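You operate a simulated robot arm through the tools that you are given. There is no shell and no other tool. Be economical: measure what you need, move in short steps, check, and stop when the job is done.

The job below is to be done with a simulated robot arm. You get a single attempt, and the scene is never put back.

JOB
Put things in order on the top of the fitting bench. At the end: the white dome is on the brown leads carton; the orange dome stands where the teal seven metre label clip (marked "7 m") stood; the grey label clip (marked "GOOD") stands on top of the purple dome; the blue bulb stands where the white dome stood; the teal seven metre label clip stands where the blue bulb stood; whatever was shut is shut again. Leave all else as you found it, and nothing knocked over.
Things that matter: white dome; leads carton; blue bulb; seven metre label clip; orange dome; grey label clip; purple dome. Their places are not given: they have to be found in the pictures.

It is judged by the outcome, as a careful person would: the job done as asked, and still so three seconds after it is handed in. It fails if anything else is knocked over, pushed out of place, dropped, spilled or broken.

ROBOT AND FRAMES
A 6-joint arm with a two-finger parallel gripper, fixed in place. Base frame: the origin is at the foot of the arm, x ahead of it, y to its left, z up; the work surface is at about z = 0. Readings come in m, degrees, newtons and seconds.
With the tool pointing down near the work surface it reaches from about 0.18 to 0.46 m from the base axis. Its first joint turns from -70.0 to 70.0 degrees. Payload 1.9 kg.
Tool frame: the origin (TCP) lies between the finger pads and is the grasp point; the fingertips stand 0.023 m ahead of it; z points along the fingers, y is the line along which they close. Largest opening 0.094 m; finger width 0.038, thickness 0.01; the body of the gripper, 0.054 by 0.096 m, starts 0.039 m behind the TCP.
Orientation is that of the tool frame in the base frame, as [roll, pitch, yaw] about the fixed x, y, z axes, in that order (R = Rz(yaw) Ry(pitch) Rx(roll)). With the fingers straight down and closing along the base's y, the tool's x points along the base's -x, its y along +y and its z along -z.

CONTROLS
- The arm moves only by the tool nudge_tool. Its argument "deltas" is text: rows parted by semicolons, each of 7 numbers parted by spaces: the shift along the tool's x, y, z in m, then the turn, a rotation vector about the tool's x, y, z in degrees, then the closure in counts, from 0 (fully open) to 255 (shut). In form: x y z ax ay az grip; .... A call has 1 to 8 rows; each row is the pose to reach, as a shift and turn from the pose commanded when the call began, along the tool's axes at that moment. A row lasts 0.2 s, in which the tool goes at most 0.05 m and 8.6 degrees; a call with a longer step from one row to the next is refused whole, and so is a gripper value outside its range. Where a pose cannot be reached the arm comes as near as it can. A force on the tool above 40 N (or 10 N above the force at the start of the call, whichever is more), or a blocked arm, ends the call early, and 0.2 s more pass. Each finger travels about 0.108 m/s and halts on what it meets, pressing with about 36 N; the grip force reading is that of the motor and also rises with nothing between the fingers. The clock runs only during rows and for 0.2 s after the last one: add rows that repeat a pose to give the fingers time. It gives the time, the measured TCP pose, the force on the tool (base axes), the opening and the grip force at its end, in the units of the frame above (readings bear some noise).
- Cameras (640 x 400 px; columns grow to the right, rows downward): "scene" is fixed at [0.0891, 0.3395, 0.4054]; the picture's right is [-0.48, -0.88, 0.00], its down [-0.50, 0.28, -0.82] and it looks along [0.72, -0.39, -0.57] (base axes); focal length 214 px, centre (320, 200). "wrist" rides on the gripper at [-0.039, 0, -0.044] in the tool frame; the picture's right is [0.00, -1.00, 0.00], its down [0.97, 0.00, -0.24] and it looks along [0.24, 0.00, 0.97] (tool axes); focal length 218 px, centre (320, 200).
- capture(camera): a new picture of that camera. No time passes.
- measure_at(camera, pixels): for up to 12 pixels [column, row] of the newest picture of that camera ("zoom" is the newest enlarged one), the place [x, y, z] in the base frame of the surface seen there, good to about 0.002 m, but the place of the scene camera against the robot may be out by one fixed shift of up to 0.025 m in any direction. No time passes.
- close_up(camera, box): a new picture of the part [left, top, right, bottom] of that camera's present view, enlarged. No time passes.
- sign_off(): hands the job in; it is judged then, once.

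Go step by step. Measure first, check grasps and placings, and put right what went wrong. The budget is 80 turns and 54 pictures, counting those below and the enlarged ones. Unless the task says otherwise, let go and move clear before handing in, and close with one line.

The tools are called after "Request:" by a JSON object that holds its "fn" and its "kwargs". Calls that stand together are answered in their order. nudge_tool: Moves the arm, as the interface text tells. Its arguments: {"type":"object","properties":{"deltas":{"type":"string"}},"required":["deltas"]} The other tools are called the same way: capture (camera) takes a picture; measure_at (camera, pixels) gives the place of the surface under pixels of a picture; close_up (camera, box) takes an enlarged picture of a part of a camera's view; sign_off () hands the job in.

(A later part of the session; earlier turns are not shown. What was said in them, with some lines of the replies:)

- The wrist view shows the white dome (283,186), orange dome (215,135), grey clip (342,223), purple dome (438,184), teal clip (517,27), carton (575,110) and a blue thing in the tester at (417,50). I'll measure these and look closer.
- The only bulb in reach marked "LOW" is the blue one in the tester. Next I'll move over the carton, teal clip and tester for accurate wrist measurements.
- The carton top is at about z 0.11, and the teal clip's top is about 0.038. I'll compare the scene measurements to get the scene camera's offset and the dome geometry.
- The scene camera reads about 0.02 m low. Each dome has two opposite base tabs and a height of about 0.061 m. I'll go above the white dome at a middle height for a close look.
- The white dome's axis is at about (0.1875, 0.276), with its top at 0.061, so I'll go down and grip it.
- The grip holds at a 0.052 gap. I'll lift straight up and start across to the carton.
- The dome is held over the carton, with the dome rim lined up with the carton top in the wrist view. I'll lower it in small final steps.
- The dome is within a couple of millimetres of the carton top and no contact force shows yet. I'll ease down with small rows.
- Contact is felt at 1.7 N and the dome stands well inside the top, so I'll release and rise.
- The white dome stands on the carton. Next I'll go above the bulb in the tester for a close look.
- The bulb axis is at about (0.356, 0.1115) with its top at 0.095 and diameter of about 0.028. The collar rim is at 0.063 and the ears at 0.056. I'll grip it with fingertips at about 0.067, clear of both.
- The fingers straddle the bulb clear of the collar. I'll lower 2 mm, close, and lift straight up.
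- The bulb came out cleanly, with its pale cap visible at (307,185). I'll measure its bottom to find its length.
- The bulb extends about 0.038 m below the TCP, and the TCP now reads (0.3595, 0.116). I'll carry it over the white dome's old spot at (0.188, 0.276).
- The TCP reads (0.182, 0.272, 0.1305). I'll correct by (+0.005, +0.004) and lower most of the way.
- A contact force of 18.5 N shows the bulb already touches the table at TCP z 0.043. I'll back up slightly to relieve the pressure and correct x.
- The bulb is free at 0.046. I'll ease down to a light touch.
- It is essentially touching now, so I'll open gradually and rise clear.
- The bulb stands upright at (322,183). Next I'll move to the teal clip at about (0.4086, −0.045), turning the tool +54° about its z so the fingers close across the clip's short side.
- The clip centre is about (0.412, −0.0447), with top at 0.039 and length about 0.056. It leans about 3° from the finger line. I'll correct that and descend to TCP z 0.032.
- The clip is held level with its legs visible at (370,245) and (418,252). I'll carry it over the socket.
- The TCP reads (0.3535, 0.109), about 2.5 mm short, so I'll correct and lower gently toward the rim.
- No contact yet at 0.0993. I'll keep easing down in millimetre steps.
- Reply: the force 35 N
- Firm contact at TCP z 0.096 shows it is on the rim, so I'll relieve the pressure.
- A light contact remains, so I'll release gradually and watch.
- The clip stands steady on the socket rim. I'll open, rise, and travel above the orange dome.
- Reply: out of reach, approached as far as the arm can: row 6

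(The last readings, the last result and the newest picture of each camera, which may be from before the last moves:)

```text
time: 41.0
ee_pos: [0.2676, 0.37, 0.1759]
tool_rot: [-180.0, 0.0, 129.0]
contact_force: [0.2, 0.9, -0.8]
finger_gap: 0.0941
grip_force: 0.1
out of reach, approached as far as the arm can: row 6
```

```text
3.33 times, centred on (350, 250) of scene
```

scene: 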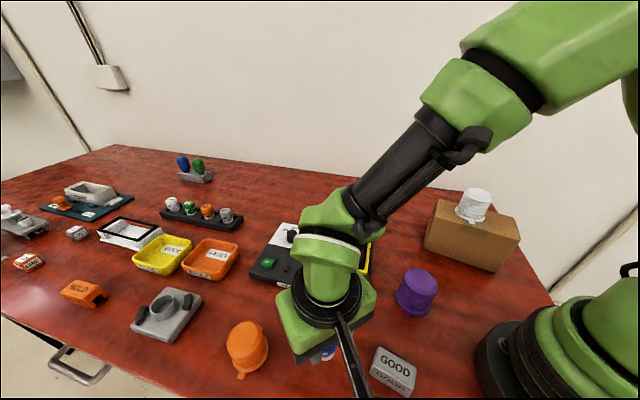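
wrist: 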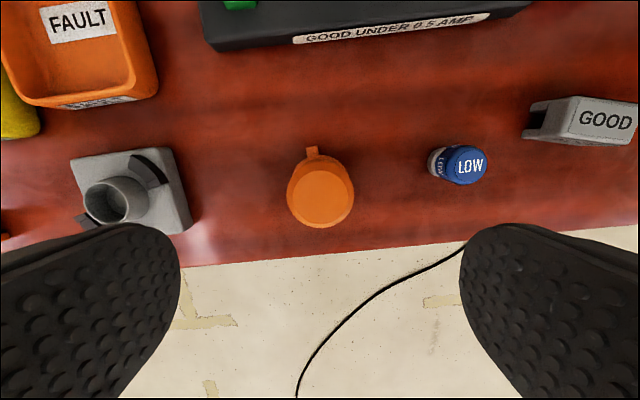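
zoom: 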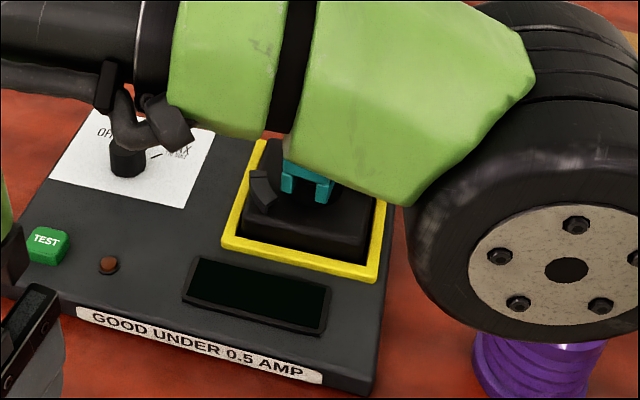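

The orange dome is centred at about (320,197) in the wrist view, clear of the grey holder and bulb. I'll measure it.

Request:
{"fn": "measure_at", "kwargs": {"camera": "wrist", "pixels": [[320, 197], [295, 197], [346, 197], [320, 172], [320, 222], [185, 215], [313, 150], [460, 165]]}}

```text
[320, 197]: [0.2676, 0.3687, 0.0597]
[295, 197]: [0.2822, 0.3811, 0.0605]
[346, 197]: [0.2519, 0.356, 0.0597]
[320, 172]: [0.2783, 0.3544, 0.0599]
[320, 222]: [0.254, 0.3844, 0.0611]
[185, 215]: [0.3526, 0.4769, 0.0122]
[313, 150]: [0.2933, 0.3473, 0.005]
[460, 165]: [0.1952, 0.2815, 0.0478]
```

The dome's axis at (0.267, 0.369) matches the TCP, so I'll descend and grip.

Request:
{"fn": "nudge_tool", "kwargs": {"deltas": "0 0 0.045 0 0 0 0;0 0 0.09 0 0 0 0;0 0 0.12 0 0 0 0;0 0 0.138 0 0 0 0;0 0 0.138 0 0 0 0;0 0 0.138 0 0 0 255;0 0 0.138 0 0 0 255;0 0 0.138 0 0 0 255"}}

```text
time: 42.8
ee_pos: [0.267, 0.3694, 0.0416]
tool_rot: [180.0, 0.0, 129.1]
contact_force: [-0.4, -0.2, 0.2]
finger_gap: 0.0518
grip_force: 36.2
out of reach, approached as far as the arm can: row 1, 2
```

The dome is gripped at a 0.052 gap. I'll lift with a slight pull inward, since straight up is at the reach limit.

Request:
{"fn": "nudge_tool", "kwargs": {"deltas": "-0.0013 -0.0048 -0.04 0 0 0 255;-0.004 -0.0145 -0.08 0 0 0 255;-0.0078 -0.0289 -0.12 0 0 0 255;-0.0131 -0.0482 -0.16 0 0 0 255;-0.0131 -0.0482 -0.172 0 0 0 255;-0.0131 -0.0482 -0.172 0 0 0 255"}}

```text
time: 44.2
ee_pos: [0.238, 0.3267, 0.2149]
tool_rot: [179.9, -0.1, 128.9]
contact_force: [1.1, 0.3, -0.7]
finger_gap: 0.0518
grip_force: 36.1
out of reach, approached as far as the arm can: row 1, 2, 3
```

Request:
{"fn": "nudge_tool", "kwargs": {"deltas": "-0.0441 -0.0111 0 0 0 0 255;-0.0883 -0.0222 0 0 0 0 255;-0.1324 -0.0333 0 0 0 0 255;-0.1766 -0.0444 0 0 0 0 255;-0.2207 -0.0555 0 0 0 0 255;-0.2648 -0.0665 0 0 0 0 255;-0.309 -0.0776 0 0 0 0 255;-0.3531 -0.0887 0 0 0 0 255"}}

Request:
{"fn": "nudge_tool", "kwargs": {"deltas": "-0.0442 -0.0111 0 0 0 0 255;-0.0442 -0.0111 0.04 0 0 0 255;-0.0442 -0.0111 0.08 0 0 0 255;-0.0442 -0.0111 0.12 0 0 0 255;-0.0442 -0.0111 0.12 0 0 0 255"}}

Request:
{"fn": "capture", "kwargs": {"camera": "scene"}}

```text
time: 46.0
ee_pos: [0.3906, -0.0033, 0.2086]
tool_rot: [180.0, -0.2, 128.9]
contact_force: [-1.2, 0.5, -1.3]
finger_gap: 0.0519
grip_force: 35.8
```

```text
time: 47.2
ee_pos: [0.4083, -0.0442, 0.0924]
tool_rot: [180.0, 0.0, 128.9]
contact_force: [-0.3, 0.1, -0.6]
finger_gap: 0.0516
grip_force: 36.2
```

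```text
12 pictures are left
```

scene: 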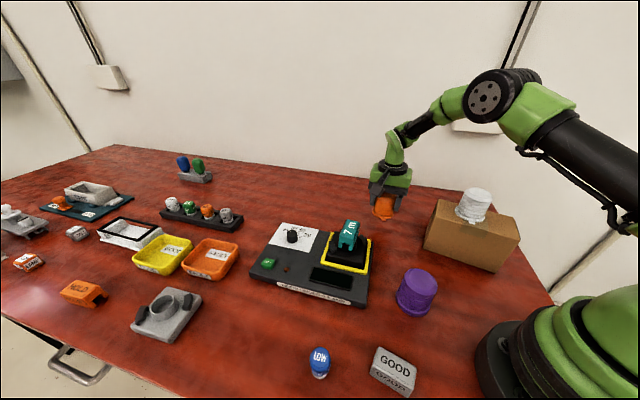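

All is standing well: the clip is on the socket, the bulb is upright, and the white dome is on the carton. I'll lower the orange dome now.

Request:
{"fn": "nudge_tool", "kwargs": {"deltas": "-0.001 0.0014 0.025 0 0 0 255;-0.001 0.0014 0.042 0 0 0 255;-0.001 0.0014 0.047 0 0 0 255;-0.001 0.0014 0.047 0 0 0 255"}}

Request:
{"fn": "nudge_tool", "kwargs": {"deltas": "0 0 0.001 0 0 0 255;0 0 0.002 0 0 0 255;0 0 0.002 0 0 0 255"}}

```text
time: 48.2
ee_pos: [0.4106, -0.0424, 0.0439]
tool_rot: [179.8, 0.0, 129.0]
contact_force: [-0.4, 1.1, -0.3]
finger_gap: 0.0517
grip_force: 36.0
```

```text
time: 49.0
ee_pos: [0.4123, -0.0434, 0.0408]
tool_rot: [180.0, 0.0, 129.0]
contact_force: [-1.7, -0.4, 1.7]
finger_gap: 0.0519
grip_force: 36.5
```

Request:
{"fn": "nudge_tool", "kwargs": {"deltas": "0 0 0.0006 0 0 0 255;0 0 0.0006 0 0 0 255"}}

```text
time: 49.6
ee_pos: [0.4134, -0.0425, 0.0428]
tool_rot: [179.9, 0.0, 129.0]
contact_force: [-2.5, 2.8, 9.0]
finger_gap: 0.0518
grip_force: 35.8
```

The dome is seated at 9 N, so I'll relieve, release, and rise.

Request:
{"fn": "nudge_tool", "kwargs": {"deltas": "0 0 -0.0006 0 0 0 255;0 0 -0.0006 0 0 0 105;0 0 -0.0006 0 0 0 60;0 0 -0.0006 0 0 0 20;0 0 -0.04 0 0 0 0;0 0 -0.085 0 0 0 0;0 0 -0.13 0 0 0 0;0 0 -0.165 0 0 0 0"}}

Request:
{"fn": "nudge_tool", "kwargs": {"deltas": "0.0438 -0.0092 0 0 0 -8.5 0;0.0875 -0.0184 0 0 0 -17 0;0.1313 -0.0275 0 0 0 -25.5 0;0.175 -0.0367 0 0 0 -34 0;0.2188 -0.0459 0 0 0 -42.5 0;0.2626 -0.0551 0 0 0 -51 0;0.3063 -0.0642 0 0 0 -59.5 0;0.3501 -0.0734 0 0 0 -68 0"}}

Request:
{"fn": "nudge_tool", "kwargs": {"deltas": "0 0 0 0 0 -7.5 0;0 0 0.02 0 0 -14.6 0;0 0 0.03 0 0 -14.6 0;0 0 0.03 0 0 -14.6 0"}}

Request:
{"fn": "capture", "kwargs": {"camera": "wrist"}}

Request:
{"fn": "capture", "kwargs": {"camera": "scene"}}

```text
time: 51.4
ee_pos: [0.4111, -0.0428, 0.2069]
tool_rot: [-180.0, -0.2, 128.9]
contact_force: [-0.7, -0.7, 0.1]
finger_gap: 0.094
grip_force: 0.1
```

```text
time: 53.2
ee_pos: [0.1367, 0.1822, 0.2093]
tool_rot: [-180.0, 0.0, -162.8]
contact_force: [0.3, -0.3, 0.3]
finger_gap: 0.094
grip_force: 0.0
```

```text
time: 54.2
ee_pos: [0.1362, 0.1836, 0.1774]
tool_rot: [180.0, 0.0, -148.4]
contact_force: [0.1, -0.2, -0.2]
finger_gap: 0.0943
grip_force: 0.1
```

```text
11 pictures are left
```

wrist: 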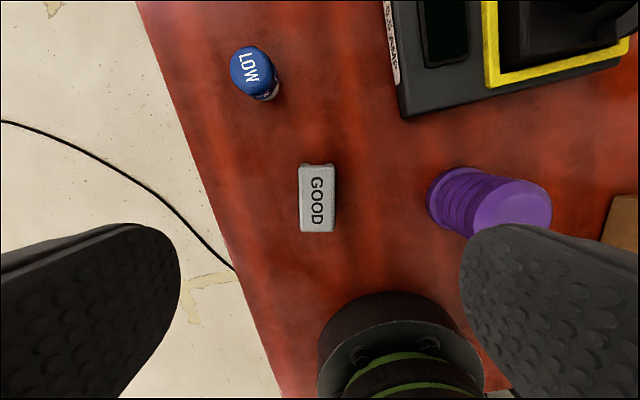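

```text
10 pictures are left
```

scene: 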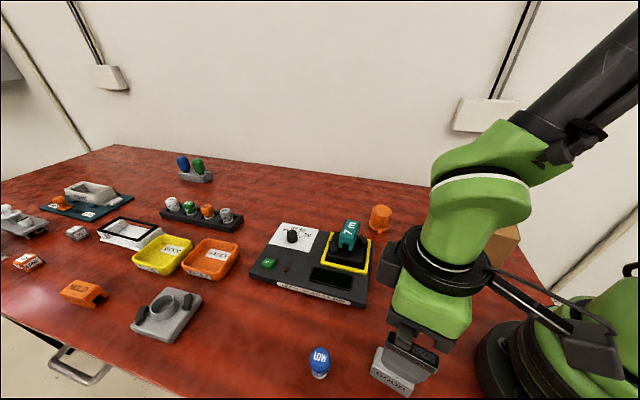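

The orange dome stands on the clip's old spot, and the grey clip is now aligned with the fingers at (318,200). I'll measure it and the purple dome's top.

Request:
{"fn": "measure_at", "kwargs": {"camera": "wrist", "pixels": [[317, 200], [305, 170], [330, 170], [304, 228], [330, 228], [317, 170], [317, 228], [510, 208], [475, 208], [540, 208], [510, 190], [435, 215]]}}

Request:
{"fn": "close_up", "kwargs": {"camera": "wrist", "box": [280, 150, 360, 250]}}

```text
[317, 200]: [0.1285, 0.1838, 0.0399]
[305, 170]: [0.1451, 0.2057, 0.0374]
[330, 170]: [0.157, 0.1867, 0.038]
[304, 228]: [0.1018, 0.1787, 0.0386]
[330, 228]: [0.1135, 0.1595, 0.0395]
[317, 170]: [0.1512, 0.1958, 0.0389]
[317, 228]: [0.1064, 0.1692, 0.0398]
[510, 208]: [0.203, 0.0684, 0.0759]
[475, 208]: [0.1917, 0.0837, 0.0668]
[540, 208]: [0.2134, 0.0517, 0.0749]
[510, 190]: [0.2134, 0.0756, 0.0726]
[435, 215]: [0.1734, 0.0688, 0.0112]
```

```text
4.00 times, centred on (320, 200) of wrist
```

zoom: 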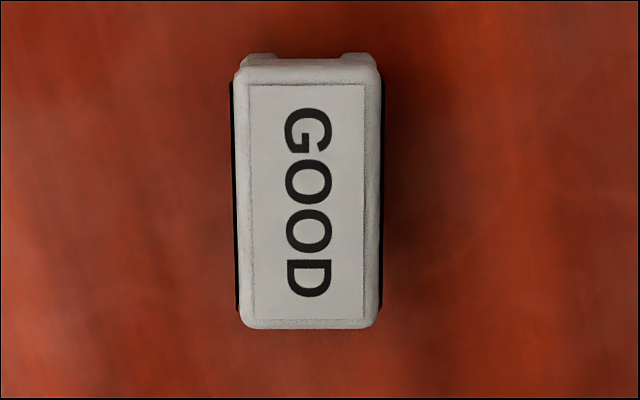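

The grey clip centre is about (0.130, 0.183). Before gripping it I'll look straight down on the purple dome to fix its axis precisely.

Request:
{"fn": "nudge_tool", "kwargs": {"deltas": "0.0027 -0.0353 -0.015 0 0 0 0;0.0053 -0.0707 -0.02 0 0 0 0;0.008 -0.106 -0.02 0 0 0 0;0.0106 -0.1414 -0.02 0 0 0 0;0.0106 -0.1414 -0.02 0 0 0 0"}}

Request:
{"fn": "close_up", "kwargs": {"camera": "wrist", "box": [240, 130, 400, 270]}}

```text
time: 55.4
ee_pos: [0.1989, 0.0566, 0.1953]
tool_rot: [180.0, 0.1, -148.4]
contact_force: [0.0, 0.1, -0.1]
finger_gap: 0.094
grip_force: 0.1
```

```text
2.86 times, centred on (320, 200) of wrist
```

zoom: 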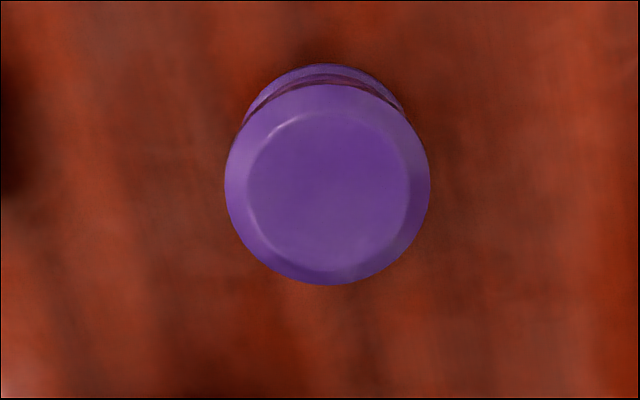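

Request:
{"fn": "measure_at", "kwargs": {"camera": "zoom", "pixels": [[328, 192], [250, 190], [404, 190], [328, 118], [328, 268], [290, 150], [366, 230]]}}

```text
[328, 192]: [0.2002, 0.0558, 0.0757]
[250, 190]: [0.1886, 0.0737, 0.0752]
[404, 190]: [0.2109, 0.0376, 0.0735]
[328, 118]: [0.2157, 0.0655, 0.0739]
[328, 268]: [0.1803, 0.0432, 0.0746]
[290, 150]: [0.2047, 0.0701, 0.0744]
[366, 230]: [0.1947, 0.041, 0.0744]
```

The purple dome's flat top is centred at (0.199, 0.0552), z 0.075. I'll go back to the grey clip.

Request:
{"fn": "nudge_tool", "kwargs": {"deltas": "-0.0016 0.0361 0 0 0 0 0;-0.0033 0.0721 0 0 0 0 0;-0.005 0.1082 0 0 0 0 0;-0.0066 0.1443 0 0 0 0 0;-0.0066 0.1443 0.045 0 0 0 0;-0.0066 0.1443 0.09 0 0 0 0;-0.0066 0.1443 0.09 0 0 0 0"}}

Request:
{"fn": "capture", "kwargs": {"camera": "wrist"}}

```text
time: 57.0
ee_pos: [0.13, 0.1841, 0.1005]
tool_rot: [-180.0, 0.1, -148.4]
contact_force: [0.8, -0.4, 0.0]
finger_gap: 0.0941
grip_force: 0.0
```

```text
7 pictures are left
```

wrist: 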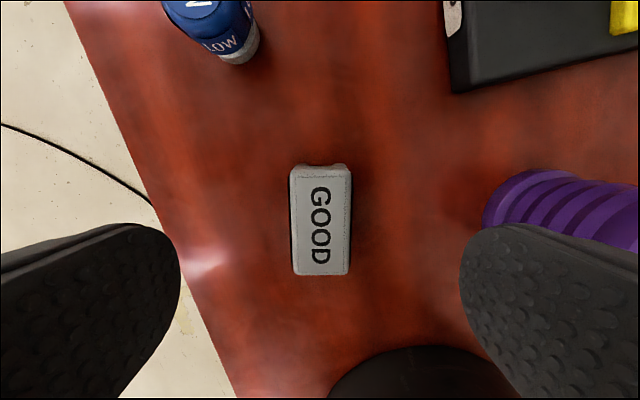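

The clip sits centrally between the fingers, so I'll descend, grip, and lift.

Request:
{"fn": "nudge_tool", "kwargs": {"deltas": "0 0 0.035 0 0 0 0;0 0 0.06 0 0 0 0;0 0 0.0685 0 0 0 0;0 0 0.0685 0 0 0 255;0 0 0.0685 0 0 0 255;0 0 0.0685 0 0 0 255;0 0 0.0685 0 0 0 255"}}

Request:
{"fn": "nudge_tool", "kwargs": {"deltas": "0 0 -0.04 0 0 0 255;0 0 -0.085 0 0 0 255;0 0 -0.125 0 0 0 255;0 0 -0.125 0 0 0 255"}}

```text
time: 58.6
ee_pos: [0.1307, 0.184, 0.0383]
tool_rot: [-180.0, 0.0, -148.4]
contact_force: [-0.8, 0.0, 0.4]
finger_gap: 0.031
grip_force: 36.1
```

```text
time: 59.6
ee_pos: [0.1309, 0.1841, 0.1639]
tool_rot: [180.0, 0.0, -148.4]
contact_force: [-0.2, -0.1, -1.1]
finger_gap: 0.031
grip_force: 35.8
```

The clip is held with the TCP about 0.038 above its bottom. I'll carry it over the purple dome, aiming for TCP z of about 0.124 first.

Request:
{"fn": "nudge_tool", "kwargs": {"deltas": "0.0024 -0.0364 0 0 0 0 255;0.0047 -0.0727 0 0 0 0 255;0.007 -0.1091 0 0 0 0 255;0.0094 -0.1454 0 0 0 0 255;0.0094 -0.1454 0.02 0 0 0 255;0.0094 -0.1454 0.038 0 0 0 255;0.0094 -0.1454 0.038 0 0 0 255"}}

Request:
{"fn": "close_up", "kwargs": {"camera": "scene", "box": [360, 210, 480, 330]}}

```text
time: 61.2
ee_pos: [0.1974, 0.0527, 0.1259]
tool_rot: [180.0, 0.0, -148.4]
contact_force: [-0.5, 0.0, -0.7]
finger_gap: 0.0313
grip_force: 35.9
```

```text
3.33 times, centred on (420, 270) of scene
```

zoom: 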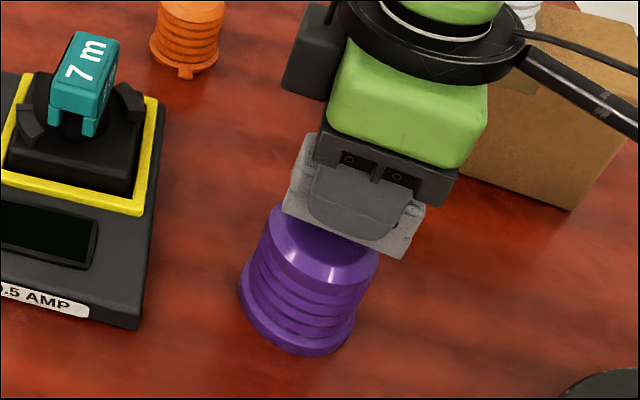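

The clip is above the dome; the TCP reads about 2 mm off, so I'll correct and ease down.

Request:
{"fn": "nudge_tool", "kwargs": {"deltas": "-0.0022 0.0009 0.005 0 0 0 255;-0.0022 0.0009 0.009 0 0 0 255;-0.0022 0.0009 0.01 0 0 0 255;-0.0022 0.0009 0.01 0 0 0 255"}}

Request:
{"fn": "nudge_tool", "kwargs": {"deltas": "0 0 0.001 0 0 0 255;0 0 0.001 0 0 0 255"}}

```text
time: 62.2
ee_pos: [0.1989, 0.056, 0.1147]
tool_rot: [180.0, 0.0, -148.3]
contact_force: [-0.4, -0.4, -0.2]
finger_gap: 0.0311
grip_force: 36.0
```

```text
time: 62.8
ee_pos: [0.199, 0.0556, 0.1141]
tool_rot: [-180.0, 0.1, -148.4]
contact_force: [-0.3, 0.3, 0.8]
finger_gap: 0.0308
grip_force: 35.8
```

Request:
{"fn": "nudge_tool", "kwargs": {"deltas": "0 0 0.001 0 0 0 255;0 0 0.001 0 0 0 255"}}

```text
time: 63.4
ee_pos: [0.1993, 0.0559, 0.1128]
tool_rot: [180.0, 0.0, -148.4]
contact_force: [-0.3, -1.0, 0.8]
finger_gap: 0.0309
grip_force: 36.1
```

Request:
{"fn": "nudge_tool", "kwargs": {"deltas": "0 0 0.001 0 0 0 255;0 0 0.001 0 0 0 255"}}

```text
time: 64.0
ee_pos: [0.2, 0.0562, 0.1117]
tool_rot: [180.0, 0.0, -148.4]
contact_force: [-0.7, -1.1, -0.1]
finger_gap: 0.031
grip_force: 36.6
```

Request:
{"fn": "nudge_tool", "kwargs": {"deltas": "0 0 0.001 0 0 0 255;0 0 0.001 0 0 0 255"}}

Request:
{"fn": "close_up", "kwargs": {"camera": "scene", "box": [380, 230, 460, 310]}}

```text
time: 64.6
ee_pos: [0.1989, 0.0571, 0.1118]
tool_rot: [-180.0, 0.0, -148.5]
contact_force: [0.1, -0.4, -0.5]
finger_gap: 0.0313
grip_force: 36.1
```

```text
5.00 times, centred on (420, 270) of scene
```

zoom: 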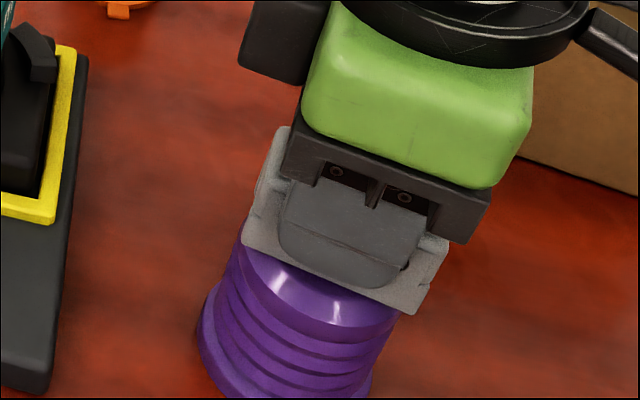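

No contact yet, and the clip looks centred over the dome. I'll continue down.

Request:
{"fn": "nudge_tool", "kwargs": {"deltas": "0 0 0.001 0 0 0 255;0 0 0.001 0 0 0 255"}}

Request:
{"fn": "nudge_tool", "kwargs": {"deltas": "0 0 0.0008 0 0 0 255;0 0 0.0008 0 0 0 255"}}

```text
time: 65.2
ee_pos: [0.2003, 0.0586, 0.1094]
tool_rot: [-180.0, 0.1, -148.5]
contact_force: [-3.4, -5.1, 33.5]
finger_gap: 0.031
grip_force: 35.8
```

```text
time: 65.8
ee_pos: [0.2003, 0.0575, 0.1091]
tool_rot: [180.0, 0.3, -148.3]
contact_force: [2.7, -2.0, 33.8]
finger_gap: 0.0312
grip_force: 35.4
```

Firm contact at z 0.109, so I'll relieve the pressure before releasing.

Request:
{"fn": "nudge_tool", "kwargs": {"deltas": "0 0 -0.0007 0 0 0 255;0 0 -0.0014 0 0 0 255;0 0 -0.0014 0 0 0 255"}}

```text
time: 66.6
ee_pos: [0.1991, 0.0566, 0.1104]
tool_rot: [179.9, -0.2, -148.4]
contact_force: [0.1, 0.7, 0.0]
finger_gap: 0.0312
grip_force: 36.0
```

Request:
{"fn": "nudge_tool", "kwargs": {"deltas": "0 0 0.0004 0 0 0 255;0 0 0.0004 0 0 0 162;0 0 0.0004 0 0 0 150;0 0 0.0004 0 0 0 120;0 0 0.0004 0 0 0 120"}}

Request:
{"fn": "close_up", "kwargs": {"camera": "scene", "box": [380, 230, 460, 310]}}

```text
time: 67.8
ee_pos: [0.1992, 0.0555, 0.1099]
tool_rot: [-179.9, 0.0, -148.4]
contact_force: [0.6, -0.2, -0.3]
finger_gap: 0.0496
grip_force: 0.1
```

```text
5.00 times, centred on (420, 270) of scene
```

zoom: 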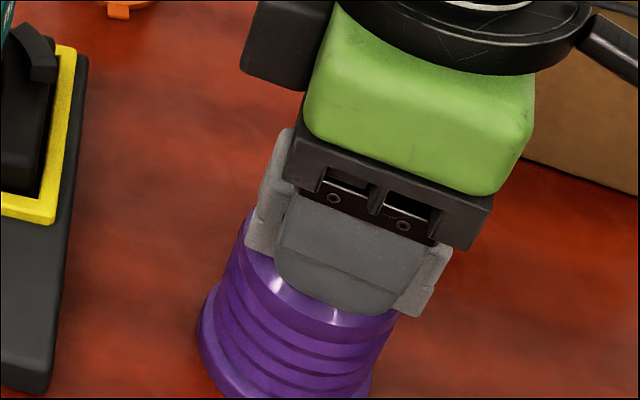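

The clip stays put, so I'll open further and rise clear.

Request:
{"fn": "nudge_tool", "kwargs": {"deltas": "0 0 0 0 0 0 70;0 0 -0.02 0 0 0 50;0 0 -0.06 0 0 0 0;0 0 -0.105 0 0 0 0;0.0 0.04 -0.13 0 0 0 0;0 0.04 -0.13 0 0 0 0"}}

Request:
{"fn": "capture", "kwargs": {"camera": "scene"}}

Request:
{"fn": "capture", "kwargs": {"camera": "wrist"}}

```text
time: 69.2
ee_pos: [0.1813, 0.0908, 0.2407]
tool_rot: [180.0, 0.0, -148.4]
contact_force: [0.1, 0.0, 0.2]
finger_gap: 0.094
grip_force: 0.0
```

```text
3 pictures are left
```

scene: 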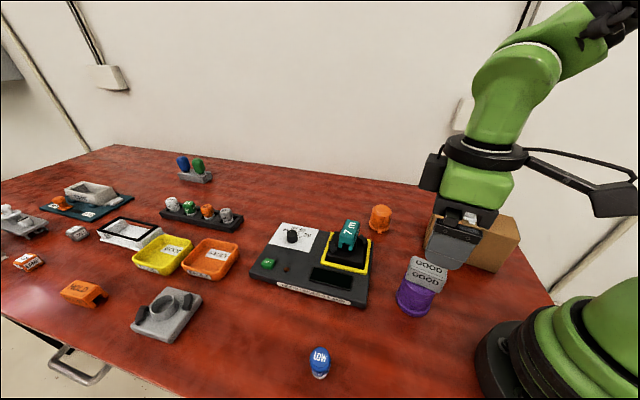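

```text
2 pictures are left
```

wrist: 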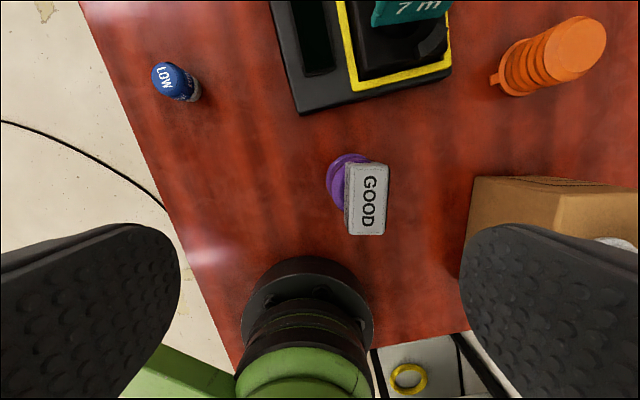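

Everything is standing. I'll do one last position check of the placed items from this wrist view.

Request:
{"fn": "measure_at", "kwargs": {"camera": "wrist", "pixels": [[366, 198], [576, 45], [168, 78], [366, 168], [366, 228]]}}

Request:
{"fn": "measure_at", "kwargs": {"camera": "scene", "pixels": [[348, 233], [381, 212], [320, 355], [429, 268]]}}

```text
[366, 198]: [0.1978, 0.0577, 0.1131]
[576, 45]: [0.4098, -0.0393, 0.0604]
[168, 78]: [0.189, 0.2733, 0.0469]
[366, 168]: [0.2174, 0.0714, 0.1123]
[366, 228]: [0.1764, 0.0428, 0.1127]
```

```text
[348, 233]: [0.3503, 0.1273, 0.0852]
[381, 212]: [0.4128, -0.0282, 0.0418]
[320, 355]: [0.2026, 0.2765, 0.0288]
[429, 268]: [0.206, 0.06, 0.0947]
```

The readings put the clip on the dome's axis, the bulb at about (0.189, 0.275), and the orange dome within about 5 mm of the clip's old place. The gripper is clear, so I'm handing in.

Request:
{"fn": "sign_off", "kwargs": {}}

```text
The job is handed in.
```

The job is handed in: all five items are where you asked and upright (the teal clip rests on the tester's socket rim), and I opened nothing and knocked nothing over.
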